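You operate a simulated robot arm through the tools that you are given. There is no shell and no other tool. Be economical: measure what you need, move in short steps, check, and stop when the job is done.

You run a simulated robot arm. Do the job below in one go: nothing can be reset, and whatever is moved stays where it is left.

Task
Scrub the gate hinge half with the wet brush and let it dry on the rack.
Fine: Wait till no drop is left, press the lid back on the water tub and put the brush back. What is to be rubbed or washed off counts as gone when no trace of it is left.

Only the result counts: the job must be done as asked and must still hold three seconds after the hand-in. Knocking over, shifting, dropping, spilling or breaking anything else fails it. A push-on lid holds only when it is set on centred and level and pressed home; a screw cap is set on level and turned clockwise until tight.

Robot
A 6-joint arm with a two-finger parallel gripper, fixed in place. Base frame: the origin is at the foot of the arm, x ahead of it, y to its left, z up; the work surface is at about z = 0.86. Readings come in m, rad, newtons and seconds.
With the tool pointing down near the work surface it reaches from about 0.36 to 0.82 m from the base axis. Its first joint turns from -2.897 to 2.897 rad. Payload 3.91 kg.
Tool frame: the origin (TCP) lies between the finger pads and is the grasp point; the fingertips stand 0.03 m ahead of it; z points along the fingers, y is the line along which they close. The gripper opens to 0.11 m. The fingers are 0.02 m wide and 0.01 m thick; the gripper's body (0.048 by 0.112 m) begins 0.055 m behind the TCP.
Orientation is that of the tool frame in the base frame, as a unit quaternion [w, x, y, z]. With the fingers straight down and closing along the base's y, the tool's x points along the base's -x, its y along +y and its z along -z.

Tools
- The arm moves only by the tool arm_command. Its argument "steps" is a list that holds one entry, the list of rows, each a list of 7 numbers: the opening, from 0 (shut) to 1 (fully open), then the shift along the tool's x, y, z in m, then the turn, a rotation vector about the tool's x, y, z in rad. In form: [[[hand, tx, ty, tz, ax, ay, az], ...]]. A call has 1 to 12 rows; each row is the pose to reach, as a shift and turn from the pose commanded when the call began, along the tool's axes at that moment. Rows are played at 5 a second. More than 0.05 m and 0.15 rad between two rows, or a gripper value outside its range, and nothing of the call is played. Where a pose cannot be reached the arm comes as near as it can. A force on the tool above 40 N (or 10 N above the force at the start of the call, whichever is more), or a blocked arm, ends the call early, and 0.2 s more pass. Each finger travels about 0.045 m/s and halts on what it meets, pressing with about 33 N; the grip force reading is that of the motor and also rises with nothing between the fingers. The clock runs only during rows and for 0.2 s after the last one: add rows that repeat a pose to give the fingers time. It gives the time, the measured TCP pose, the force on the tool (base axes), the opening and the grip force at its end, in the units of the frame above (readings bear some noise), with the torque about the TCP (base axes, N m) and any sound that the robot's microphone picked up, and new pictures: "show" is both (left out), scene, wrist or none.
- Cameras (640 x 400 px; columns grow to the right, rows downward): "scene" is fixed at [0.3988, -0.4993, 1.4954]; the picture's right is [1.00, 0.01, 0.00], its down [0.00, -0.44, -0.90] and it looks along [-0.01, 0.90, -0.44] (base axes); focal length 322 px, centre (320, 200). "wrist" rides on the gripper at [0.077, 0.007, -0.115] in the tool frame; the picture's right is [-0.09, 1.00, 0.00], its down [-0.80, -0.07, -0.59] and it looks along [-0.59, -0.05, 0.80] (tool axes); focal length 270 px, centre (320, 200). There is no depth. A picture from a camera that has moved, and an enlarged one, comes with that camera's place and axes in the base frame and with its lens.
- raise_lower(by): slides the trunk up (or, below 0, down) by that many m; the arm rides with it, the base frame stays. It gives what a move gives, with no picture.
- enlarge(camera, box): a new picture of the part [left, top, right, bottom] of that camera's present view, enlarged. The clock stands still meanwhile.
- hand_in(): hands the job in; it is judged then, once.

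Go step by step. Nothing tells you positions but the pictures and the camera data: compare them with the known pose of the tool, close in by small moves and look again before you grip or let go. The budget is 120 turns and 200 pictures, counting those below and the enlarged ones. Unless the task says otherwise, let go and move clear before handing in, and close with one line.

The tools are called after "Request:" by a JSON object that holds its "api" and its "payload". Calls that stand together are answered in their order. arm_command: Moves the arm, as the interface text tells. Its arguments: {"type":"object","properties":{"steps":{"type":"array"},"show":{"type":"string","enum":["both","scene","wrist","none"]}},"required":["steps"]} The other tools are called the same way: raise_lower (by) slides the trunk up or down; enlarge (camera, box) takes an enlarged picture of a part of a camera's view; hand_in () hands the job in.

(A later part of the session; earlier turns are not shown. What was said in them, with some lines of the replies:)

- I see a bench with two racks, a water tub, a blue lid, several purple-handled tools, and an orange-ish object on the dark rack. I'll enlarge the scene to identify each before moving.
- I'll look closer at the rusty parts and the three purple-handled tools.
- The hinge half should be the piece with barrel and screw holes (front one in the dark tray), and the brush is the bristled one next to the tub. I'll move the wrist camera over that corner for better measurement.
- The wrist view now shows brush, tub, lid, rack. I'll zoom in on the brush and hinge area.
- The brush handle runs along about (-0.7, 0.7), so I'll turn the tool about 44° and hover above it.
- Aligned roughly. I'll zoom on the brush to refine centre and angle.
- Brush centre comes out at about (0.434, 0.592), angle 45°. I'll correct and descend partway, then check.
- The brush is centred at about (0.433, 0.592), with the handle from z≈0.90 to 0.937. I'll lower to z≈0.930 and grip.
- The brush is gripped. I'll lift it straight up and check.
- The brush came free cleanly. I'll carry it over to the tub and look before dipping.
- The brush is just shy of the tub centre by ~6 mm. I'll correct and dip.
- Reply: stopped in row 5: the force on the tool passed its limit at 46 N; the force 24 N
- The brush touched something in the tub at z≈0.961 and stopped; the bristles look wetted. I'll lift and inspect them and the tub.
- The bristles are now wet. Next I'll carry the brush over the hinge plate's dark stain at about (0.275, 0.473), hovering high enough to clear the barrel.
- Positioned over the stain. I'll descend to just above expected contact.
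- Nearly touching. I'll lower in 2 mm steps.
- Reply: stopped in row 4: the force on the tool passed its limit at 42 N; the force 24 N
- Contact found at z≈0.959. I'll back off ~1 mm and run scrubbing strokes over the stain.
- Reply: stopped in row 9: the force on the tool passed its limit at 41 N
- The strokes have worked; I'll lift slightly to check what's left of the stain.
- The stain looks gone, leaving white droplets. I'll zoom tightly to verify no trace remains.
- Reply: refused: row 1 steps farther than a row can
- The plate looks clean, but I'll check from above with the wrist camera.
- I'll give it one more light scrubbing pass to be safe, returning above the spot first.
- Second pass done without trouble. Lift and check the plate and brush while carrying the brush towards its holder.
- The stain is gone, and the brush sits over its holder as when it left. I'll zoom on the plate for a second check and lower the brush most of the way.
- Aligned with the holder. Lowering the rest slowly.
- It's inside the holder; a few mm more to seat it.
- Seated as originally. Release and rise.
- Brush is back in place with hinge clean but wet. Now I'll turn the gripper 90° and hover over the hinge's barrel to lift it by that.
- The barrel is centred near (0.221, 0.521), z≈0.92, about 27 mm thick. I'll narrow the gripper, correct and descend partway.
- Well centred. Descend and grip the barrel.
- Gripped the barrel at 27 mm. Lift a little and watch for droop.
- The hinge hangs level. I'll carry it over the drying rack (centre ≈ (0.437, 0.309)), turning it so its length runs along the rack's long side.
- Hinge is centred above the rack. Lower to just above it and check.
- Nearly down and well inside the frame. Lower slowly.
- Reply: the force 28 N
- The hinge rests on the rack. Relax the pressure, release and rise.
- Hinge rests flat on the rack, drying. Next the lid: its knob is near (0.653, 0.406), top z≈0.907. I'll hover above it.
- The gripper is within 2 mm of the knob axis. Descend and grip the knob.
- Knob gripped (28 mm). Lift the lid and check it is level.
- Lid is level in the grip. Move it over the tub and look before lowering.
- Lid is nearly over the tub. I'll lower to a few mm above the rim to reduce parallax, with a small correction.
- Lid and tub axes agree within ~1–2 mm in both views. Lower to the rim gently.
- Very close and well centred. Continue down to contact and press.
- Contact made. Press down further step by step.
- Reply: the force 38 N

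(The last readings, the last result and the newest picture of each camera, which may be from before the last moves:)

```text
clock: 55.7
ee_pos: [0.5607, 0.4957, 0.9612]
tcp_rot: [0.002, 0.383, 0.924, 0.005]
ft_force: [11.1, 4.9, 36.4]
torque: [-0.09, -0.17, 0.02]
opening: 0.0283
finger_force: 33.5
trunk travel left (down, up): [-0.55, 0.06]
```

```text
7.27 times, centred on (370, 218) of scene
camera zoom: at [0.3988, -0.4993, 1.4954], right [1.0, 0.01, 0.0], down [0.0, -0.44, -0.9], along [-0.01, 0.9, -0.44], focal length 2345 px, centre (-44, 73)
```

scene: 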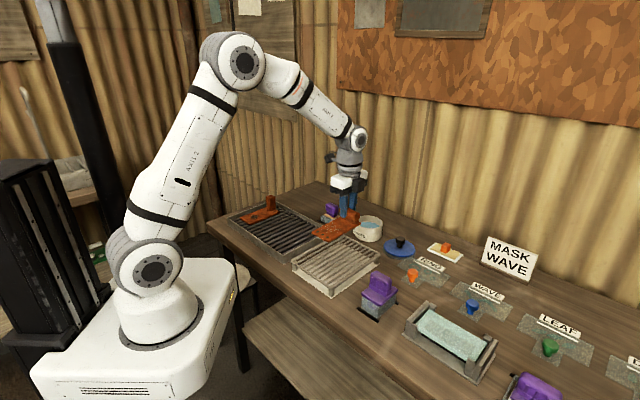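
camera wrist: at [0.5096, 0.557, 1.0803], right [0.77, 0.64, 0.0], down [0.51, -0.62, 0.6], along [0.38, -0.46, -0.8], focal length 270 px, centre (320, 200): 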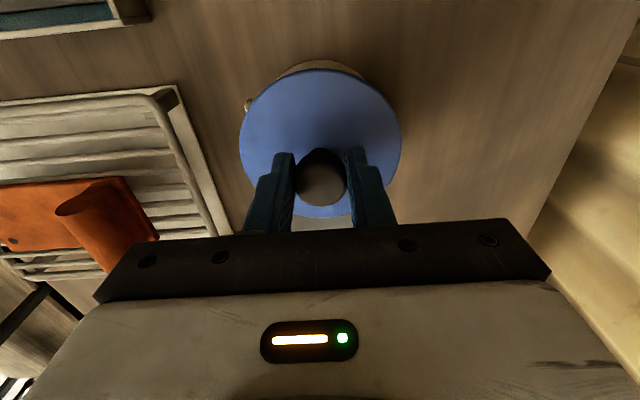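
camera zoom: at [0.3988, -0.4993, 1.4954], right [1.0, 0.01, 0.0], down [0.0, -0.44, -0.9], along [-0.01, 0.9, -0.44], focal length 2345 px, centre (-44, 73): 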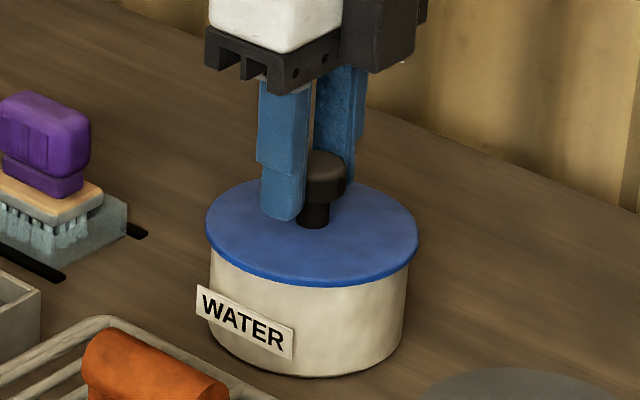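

Pressing at 36 N with no click yet. I'll push a bit harder.

Request:
{"api": "arm_command", "payload": {"steps": [[[0.02, 0, 0, 0.001, 0, 0, 0], [0.02, 0, 0, 0.002, 0, 0, 0], [0.02, 0, 0, 0.002, 0, 0, 0]]], "show": "none"}}

```text
clock: 56.5
ee_pos: [0.5591, 0.4976, 0.9613]
tcp_rot: [0.005, 0.382, 0.924, 0.007]
ft_force: [12.5, 5.8, 45.3]
torque: [-0.13, -0.44, 0.04]
opening: 0.0286
finger_force: 33.0
trunk travel left (down, up): [-0.55, 0.06]
```

45 N with no travel or click. I'll ease off, release the knob and inspect how the lid sits.

Request:
{"api": "arm_command", "payload": {"steps": [[[0.02, 0, 0, -0.003, 0, 0, 0], [0.02, 0, 0, -0.006, 0, 0, 0], [0.2, 0, 0, -0.006, 0, 0, 0], [0.4, 0, 0, -0.006, 0, 0, 0], [0.55, 0, 0, -0.006, 0, 0, 0], [0.55, 0, 0, -0.006, 0, 0, 0], [0.55, 0, 0, -0.05, 0, 0, 0], [0.55, 0, 0, -0.09, 0, 0, 0], [0.55, 0, 0, -0.09, 0, 0, 0]]], "show": "wrist"}}

Request:
{"api": "enlarge", "payload": {"camera": "scene", "box": [345, 205, 395, 243]}}

Request:
{"api": "enlarge", "payload": {"camera": "wrist", "box": [220, 20, 420, 170]}}

```text
clock: 58.5
ee_pos: [0.5614, 0.4948, 1.0431]
tcp_rot: [0.001, 0.383, 0.924, 0.0]
ft_force: [-0.2, -0.1, -0.7]
torque: [-0.01, 0.0, 0.0]
opening: 0.0607
finger_force: 0.1
trunk travel left (down, up): [-0.55, 0.06]
camera wrist: at [0.5101, 0.555, 1.158], right [0.77, 0.64, 0.0], down [0.51, -0.62, 0.6], along [0.38, -0.46, -0.8], focal length 270 px, centre (320, 200)
```

wrist: 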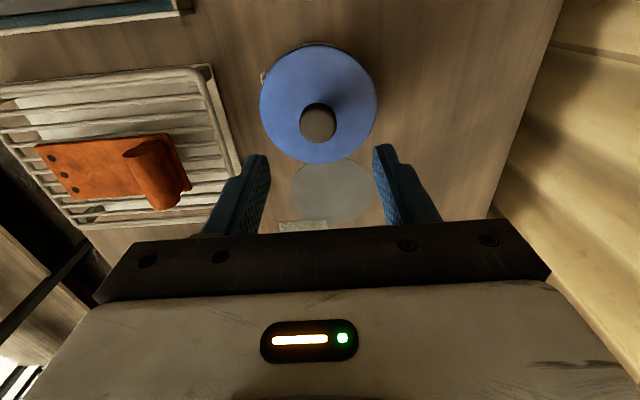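

```text
10.53 times, centred on (370, 224) of scene
camera zoom: at [0.3988, -0.4993, 1.4954], right [1.0, 0.01, 0.0], down [0.0, -0.44, -0.9], along [-0.01, 0.9, -0.44], focal length 3395 px, centre (-206, -53)
```

zoom: 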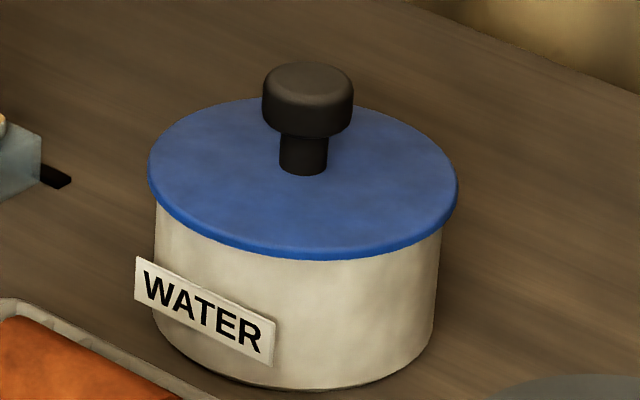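

```text
2.67 times, centred on (320, 95) of wrist
camera zoom: at [0.5101, 0.555, 1.158], right [0.77, 0.64, 0.0], down [0.51, -0.62, 0.6], along [0.38, -0.46, -0.8], focal length 721 px, centre (320, 480)
```

zoom: 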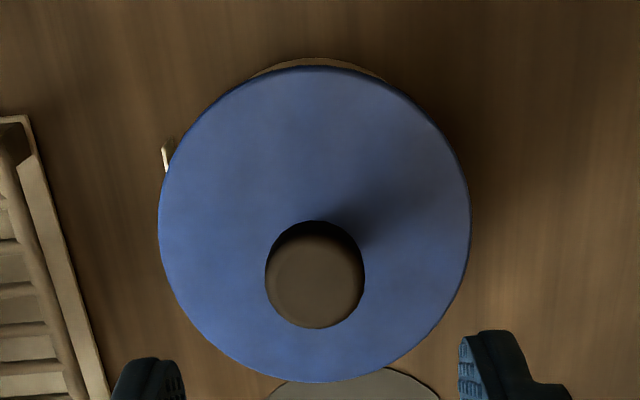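

The lid disc sits flush and centred within ~1 mm, no gap. To be sure it's home I'll close the fingers and press on the knob from directly above.

Request:
{"api": "arm_command", "payload": {"steps": [[[0.3, 0.003, -0.0014, 0, 0, 0, 0], [0.0, 0.003, -0.0014, 0, 0, 0, 0], [0.0, 0.003, -0.0014, 0.02, 0, 0, 0], [0.0, 0.003, -0.0014, 0.04, 0, 0, 0], [0.0, 0.003, -0.0014, 0.05, 0, 0, 0], [0.0, 0.003, -0.0014, 0.053, 0, 0, 0]]], "show": "wrist"}}

Request:
{"api": "enlarge", "payload": {"camera": "scene", "box": [340, 180, 400, 243]}}

```text
clock: 59.9
ee_pos: [0.5551, 0.4964, 0.9894]
tcp_rot: [0.001, 0.382, 0.924, 0.0]
ft_force: [-0.3, 0.4, 0.6]
torque: [-0.01, -0.04, -0.03]
opening: 0.0002
finger_force: 32.9
trunk travel left (down, up): [-0.55, 0.06]
camera wrist: at [0.5053, 0.5569, 1.1042], right [0.77, 0.64, 0.0], down [0.51, -0.62, 0.6], along [0.38, -0.46, -0.8], focal length 270 px, centre (320, 200)
```

wrist: 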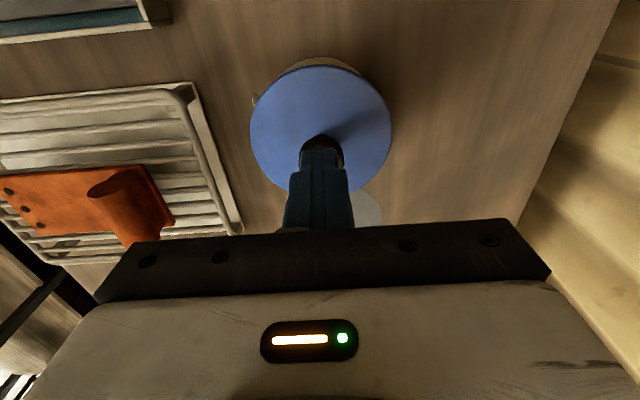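

```text
6.35 times, centred on (370, 212) of scene
camera zoom: at [0.3988, -0.4993, 1.4954], right [1.0, 0.01, 0.0], down [0.0, -0.44, -0.9], along [-0.01, 0.9, -0.44], focal length 2048 px, centre (2, 127)
```

zoom: 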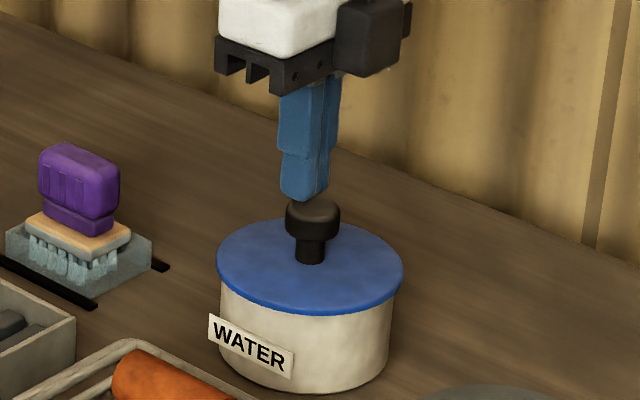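

Fingertips are ~3 mm left of the knob axis; correct and press.

Request:
{"api": "arm_command", "payload": {"steps": [[[0.0, -0.0025, 0.0025, 0, 0, 0, 0], [0.0, -0.0025, 0.0025, 0.002, 0, 0, 0], [0.0, -0.0025, 0.0025, 0.004, 0, 0, 0], [0.0, -0.0025, 0.0025, 0.006, 0, 0, 0], [0.0, -0.0025, 0.0025, 0.008, 0, 0, 0], [0.0, -0.0025, 0.0025, 0.009, 0, 0, 0]]], "show": "none"}}

Request:
{"api": "enlarge", "payload": {"camera": "scene", "box": [340, 180, 400, 243]}}

```text
clock: 61.3
ee_pos: [0.5602, 0.4976, 0.984]
tcp_rot: [0.003, 0.383, 0.924, 0.002]
ft_force: [0.8, 2.4, 20.6]
torque: [0.05, -0.02, 0.02]
opening: 0.0
finger_force: 32.4
trunk travel left (down, up): [-0.55, 0.06]
```

```text
6.35 times, centred on (370, 212) of scene
camera zoom: at [0.3988, -0.4993, 1.4954], right [1.0, 0.01, 0.0], down [0.0, -0.44, -0.9], along [-0.01, 0.9, -0.44], focal length 2048 px, centre (2, 127)
```

zoom: 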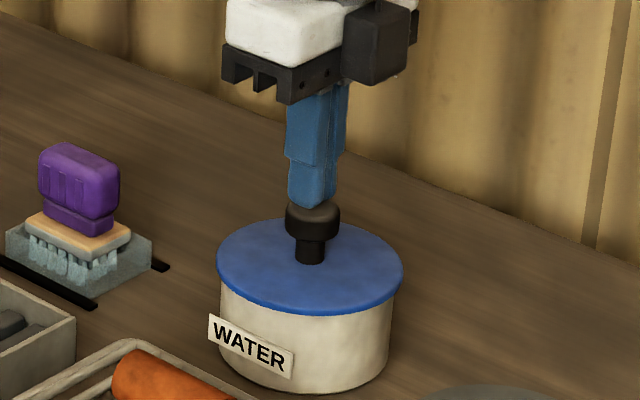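

Contact and 20 N, square on the knob. Press harder in small steps.

Request:
{"api": "arm_command", "payload": {"steps": [[[0.0, 0, 0, 0.0005, 0, 0, 0], [0.0, 0, 0, 0.001, 0, 0, 0], [0.0, 0, 0, 0.0015, 0, 0, 0], [0.0, 0, 0, 0.0015, 0, 0, 0]]], "show": "none"}}

```text
clock: 62.3
ee_pos: [0.5601, 0.4968, 0.9845]
tcp_rot: [0.003, 0.383, 0.924, 0.003]
ft_force: [10.4, 4.3, 34.0]
torque: [0.14, -0.33, 0.0]
opening: 0.0
finger_force: 32.5
trunk travel left (down, up): [-0.55, 0.06]
```

Request:
{"api": "arm_command", "payload": {"steps": [[[0.0, 0, 0, 0.001, 0, 0, 0], [0.0, 0, 0, 0.0015, 0, 0, 0], [0.0, 0, 0, 0.0018, 0, 0, 0], [0.0, 0, 0, 0.0018, 0, 0, 0]]], "show": "none"}}

Request:
{"api": "enlarge", "payload": {"camera": "scene", "box": [345, 205, 395, 243]}}

```text
clock: 63.3
ee_pos: [0.5596, 0.497, 0.9853]
tcp_rot: [0.002, 0.382, 0.924, 0.005]
ft_force: [9.7, 3.9, 40.2]
torque: [0.09, -0.24, 0.02]
opening: 0.0
finger_force: 32.4
trunk travel left (down, up): [-0.55, 0.06]
```

```text
10.53 times, centred on (370, 224) of scene
camera zoom: at [0.3988, -0.4993, 1.4954], right [1.0, 0.01, 0.0], down [0.0, -0.44, -0.9], along [-0.01, 0.9, -0.44], focal length 3395 px, centre (-206, -53)
```

zoom: 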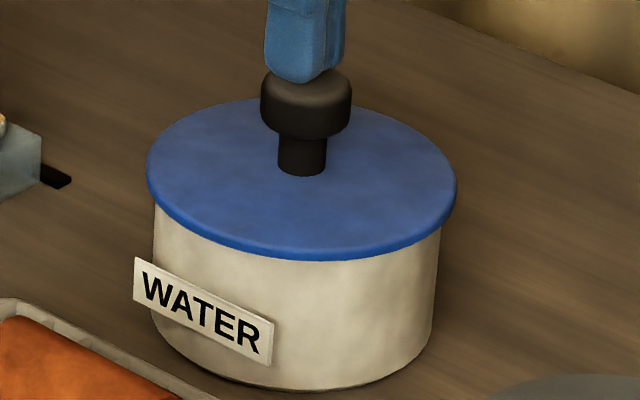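

No further travel at 40 N. I'll test whether it holds: grip the knob again and lift a couple of mm, watching the force.

Request:
{"api": "arm_command", "payload": {"steps": [[[0.0, 0, 0, -0.02, 0, 0, 0], [0.2, 0, 0, -0.03, 0, 0, 0], [0.55, 0, 0, -0.03, 0, 0, 0], [0.55, 0, 0, -0.03, 0, 0, 0], [0.55, 0, 0, -0.03, 0, 0, 0], [0.55, 0, 0, 0.0, 0, 0, 0], [0.55, 0, 0, 0.02, 0, 0, 0], [0.3, 0, 0, 0.02, 0, 0, 0], [0.05, 0, 0, 0.02, 0, 0, 0], [0.02, 0, 0, 0.02, 0, 0, 0], [0.02, 0, 0, 0.02, 0, 0, 0]]], "show": "wrist"}}

```text
clock: 65.7
ee_pos: [0.5591, 0.4945, 0.9594]
tcp_rot: [0.002, 0.383, 0.924, 0.001]
ft_force: [-0.4, -1.5, 2.4]
torque: [-0.14, 0.14, -0.01]
opening: 0.0288
finger_force: 33.1
trunk travel left (down, up): [-0.55, 0.06]
camera wrist: at [0.509, 0.5556, 1.0741], right [0.77, 0.64, 0.0], down [0.51, -0.62, 0.6], along [0.38, -0.46, -0.8], focal length 270 px, centre (320, 200)
```

wrist: 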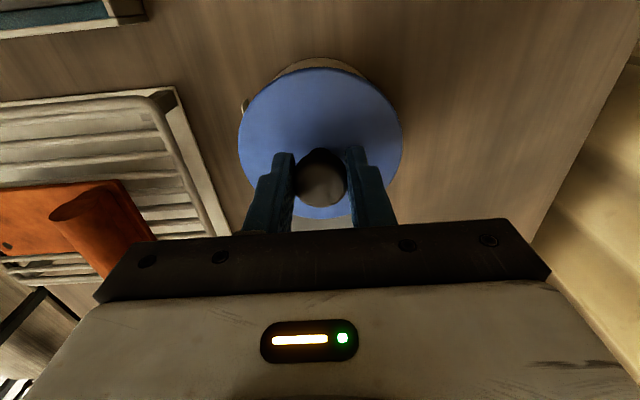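

Request:
{"api": "arm_command", "payload": {"steps": [[[0.02, 0, 0, -0.001, 0, 0, 0], [0.02, 0, 0, -0.002, 0, 0, 0], [0.02, 0, 0, -0.003, 0, 0, 0], [0.02, 0, 0, -0.003, 0, 0, 0]]], "show": "none"}}

Request:
{"api": "enlarge", "payload": {"camera": "scene", "box": [345, 205, 395, 243]}}

```text
clock: 66.7
ee_pos: [0.5608, 0.4973, 0.9615]
tcp_rot: [0.002, 0.383, 0.924, 0.0]
ft_force: [-0.4, -0.2, -2.1]
torque: [0.0, 0.04, 0.02]
opening: 0.0288
finger_force: 33.0
trunk travel left (down, up): [-0.55, 0.06]
```

```text
10.53 times, centred on (370, 224) of scene
camera zoom: at [0.3988, -0.4993, 1.4954], right [1.0, 0.01, 0.0], down [0.0, -0.44, -0.9], along [-0.01, 0.9, -0.44], focal length 3395 px, centre (-206, -53)
```

zoom: 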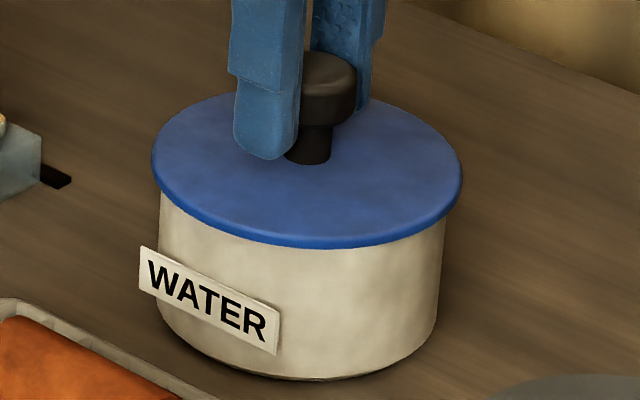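

The whole tub lifts with the lid, so the lid is home; and the tub's position matches the original. Set it straight back down and release.

Request:
{"api": "arm_command", "payload": {"steps": [[[0.02, 0, 0, 0.001, 0, 0, 0], [0.02, 0, 0, 0.002, 0, 0, 0], [0.02, 0, 0, 0.003, 0, 0, 0], [0.02, 0, 0, 0.003, 0, 0, 0]]], "show": "none"}}

Request:
{"api": "enlarge", "payload": {"camera": "scene", "box": [310, 195, 390, 245]}}

```text
clock: 67.7
ee_pos: [0.5598, 0.4976, 0.9598]
tcp_rot: [0.002, 0.382, 0.924, 0.002]
ft_force: [3.1, 3.0, 9.4]
torque: [-0.09, 0.1, -0.01]
opening: 0.0288
finger_force: 32.7
trunk travel left (down, up): [-0.55, 0.06]
```

```text
8.00 times, centred on (350, 220) of scene
camera zoom: at [0.3988, -0.4993, 1.4954], right [1.0, 0.01, 0.0], down [0.0, -0.44, -0.9], along [-0.01, 0.9, -0.44], focal length 2580 px, centre (80, 40)
```

zoom: 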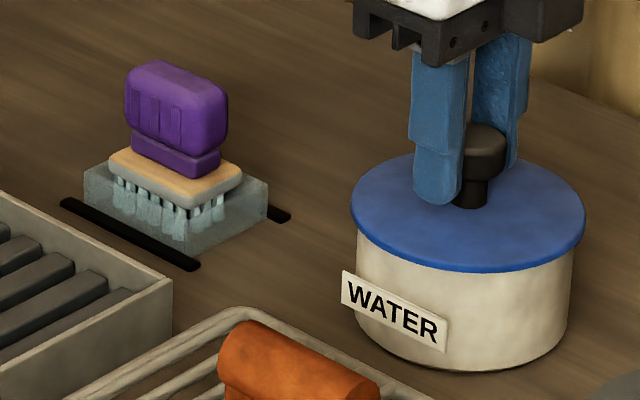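

The tub is ~5 mm further from the camera than originally; while I hold it I'll put it back those few mm.

Request:
{"api": "arm_command", "payload": {"steps": [[[0.02, 0, 0, -0.002, 0, 0, 0], [0.02, 0, 0, -0.004, 0, 0, 0], [0.02, -0.0035, -0.003, -0.004, 0, 0, 0], [0.02, -0.0035, -0.003, -0.004, 0, 0, 0], [0.02, -0.0035, -0.003, -0.002, 0, 0, 0], [0.02, -0.0035, -0.003, -0.0005, 0, 0, 0], [0.02, -0.0035, -0.003, -0.0005, 0, 0, 0]]], "show": "none"}}

Request:
{"api": "enlarge", "payload": {"camera": "scene", "box": [310, 195, 390, 245]}}

```text
clock: 69.3
ee_pos: [0.5595, 0.4925, 0.9581]
tcp_rot: [0.002, 0.383, 0.924, 0.002]
ft_force: [1.8, 1.6, 6.6]
torque: [-0.16, 0.08, 0.03]
opening: 0.0285
finger_force: 33.2
trunk travel left (down, up): [-0.55, 0.06]
```

```text
8.00 times, centred on (350, 220) of scene
camera zoom: at [0.3988, -0.4993, 1.4954], right [1.0, 0.01, 0.0], down [0.0, -0.44, -0.9], along [-0.01, 0.9, -0.44], focal length 2580 px, centre (80, 40)
```

zoom: 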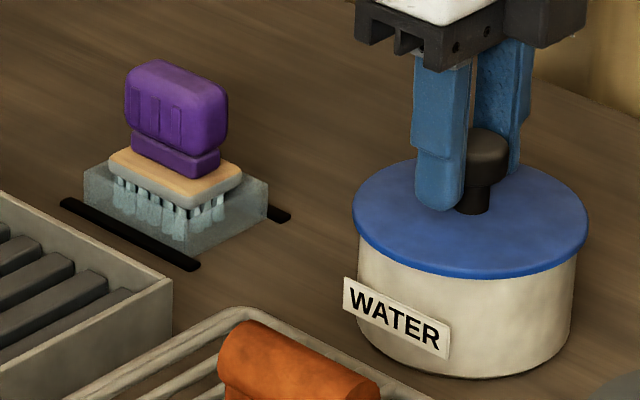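

The tub matches its original place. Release and rise clear.

Request:
{"api": "arm_command", "payload": {"steps": [[[0.02, 0, 0, -0.0005, 0, 0, 0], [0.2, 0, 0, -0.0005, 0, 0, 0], [0.4, 0, 0, -0.0005, 0, 0, 0], [0.55, 0, 0, -0.0005, 0, 0, 0], [0.55, 0, 0, -0.0005, 0, 0, 0], [0.55, 0, 0, -0.05, 0, 0, 0], [0.55, 0, 0, -0.1, 0, 0, 0], [0.55, 0, 0, -0.13, 0, 0, 0], [0.55, 0, 0, -0.13, 0, 0, 0]]], "show": "both"}}

Request:
{"api": "enlarge", "payload": {"camera": "scene", "box": [310, 195, 390, 285]}}

```text
clock: 71.3
ee_pos: [0.5575, 0.4917, 1.0887]
tcp_rot: [0.002, 0.383, 0.924, 0.0]
ft_force: [1.0, 0.0, -0.2]
torque: [0.01, 0.01, -0.04]
opening: 0.0605
finger_force: 0.0
trunk travel left (down, up): [-0.55, 0.06]
camera wrist: at [0.5076, 0.5523, 1.2024], right [0.77, 0.64, 0.0], down [0.51, -0.62, 0.6], along [0.38, -0.46, -0.8], focal length 270 px, centre (320, 200)
```

scene: 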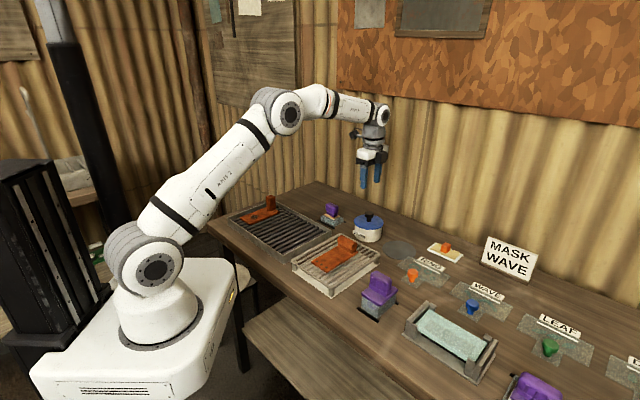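
wrist: 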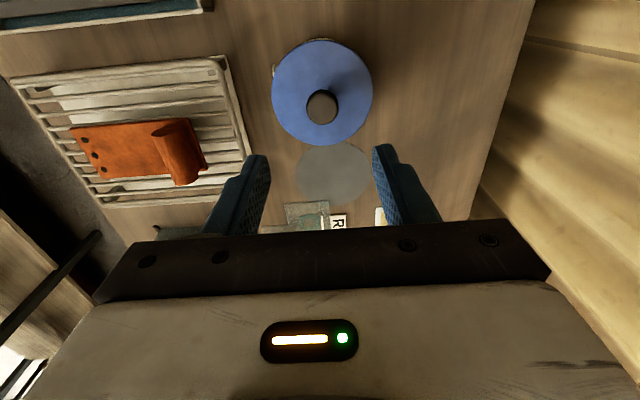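

```text
4.44 times, centred on (350, 240) of scene
camera zoom: at [0.3988, -0.4993, 1.4954], right [1.0, 0.01, 0.0], down [0.0, -0.44, -0.9], along [-0.01, 0.9, -0.44], focal length 1433 px, centre (187, 22)
```

zoom: 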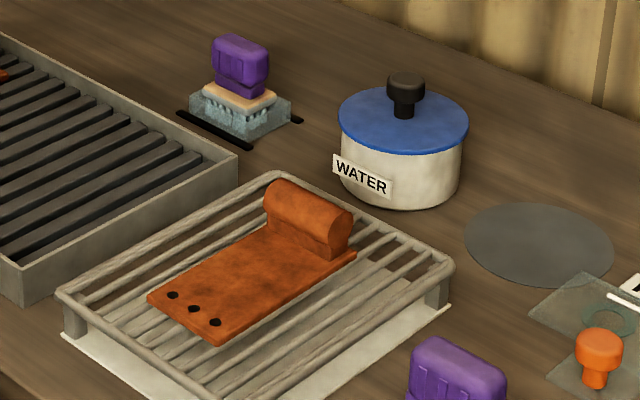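

The droplets look gone. I'll check the plate close up.

Request:
{"api": "enlarge", "payload": {"camera": "scene", "box": [312, 240, 352, 272]}}

Request:
{"api": "enlarge", "payload": {"camera": "wrist", "box": [60, 100, 220, 200]}}

Request:
{"api": "enlarge", "payload": {"camera": "scene", "box": [345, 205, 395, 243]}}

```text
12.50 times, centred on (332, 256) of scene
camera zoom: at [0.3988, -0.4993, 1.4954], right [1.0, 0.01, 0.0], down [0.0, -0.44, -0.9], along [-0.01, 0.9, -0.44], focal length 4031 px, centre (170, -500)
```

zoom: 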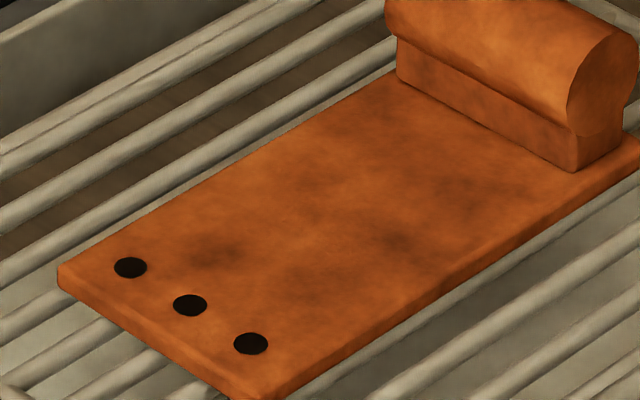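

```text
4.00 times, centred on (140, 150) of wrist
camera zoom: at [0.5076, 0.5523, 1.2024], right [0.77, 0.64, 0.0], down [0.51, -0.62, 0.6], along [0.38, -0.46, -0.8], focal length 1081 px, centre (1040, 400)
```

zoom: 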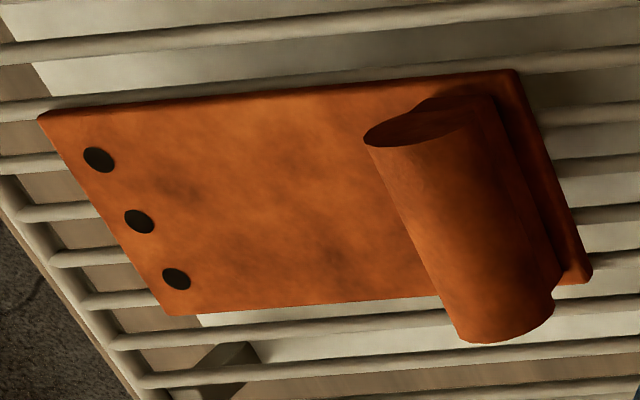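

```text
10.53 times, centred on (370, 224) of scene
camera zoom: at [0.3988, -0.4993, 1.4954], right [1.0, 0.01, 0.0], down [0.0, -0.44, -0.9], along [-0.01, 0.9, -0.44], focal length 3395 px, centre (-206, -53)
```

zoom: 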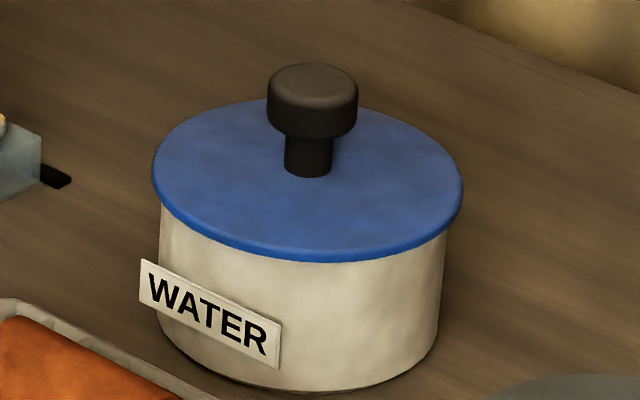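

The hinge half is clean and dry on the rack, the lid holds, and the brush is back. I'll wait a couple more seconds well clear, then hand in.

Request:
{"api": "arm_command", "payload": {"steps": [[[0.55, 0, 0, -0.03, 0, 0, 0], [0.55, 0, 0, -0.05, 0, 0, 0], [0.55, 0, 0, -0.05, 0, 0, 0], [0.55, 0, 0, -0.05, 0, 0, 0], [0.55, 0, 0, -0.05, 0, 0, 0], [0.55, 0, 0, -0.05, 0, 0, 0], [0.55, 0, 0, -0.05, 0, 0, 0], [0.55, 0, 0, -0.05, 0, 0, 0], [0.55, 0, 0, -0.05, 0, 0, 0], [0.55, 0, 0, -0.05, 0, 0, 0], [0.55, 0, 0, -0.05, 0, 0, 0], [0.55, 0, 0, -0.05, 0, 0, 0]]], "show": "scene"}}

```text
clock: 73.9
ee_pos: [0.5598, 0.4936, 1.139]
tcp_rot: [0.001, 0.382, 0.924, 0.001]
ft_force: [-0.5, -0.2, 0.3]
torque: [-0.03, 0.01, -0.01]
opening: 0.0608
finger_force: 0.0
trunk travel left (down, up): [-0.55, 0.06]
```

scene: 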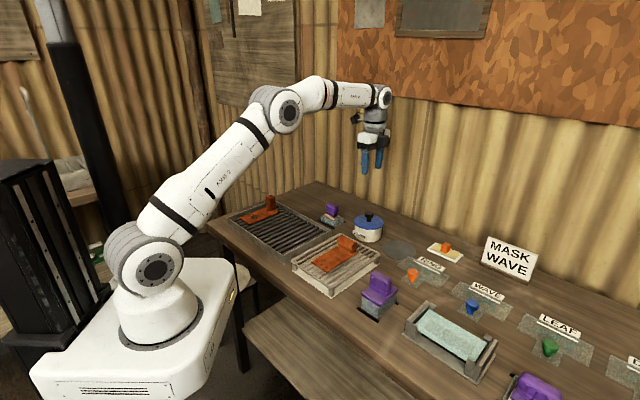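

Everything is in place and the arm is clear, so I'm handing in.

Request:
{"api": "hand_in", "payload": {}}

```text
The job is handed in.
```

I scrubbed the gate hinge half until no stain showed and left it on the rack until no drops were left. The lid is pressed onto the water tub, and the brush is back in its holder.
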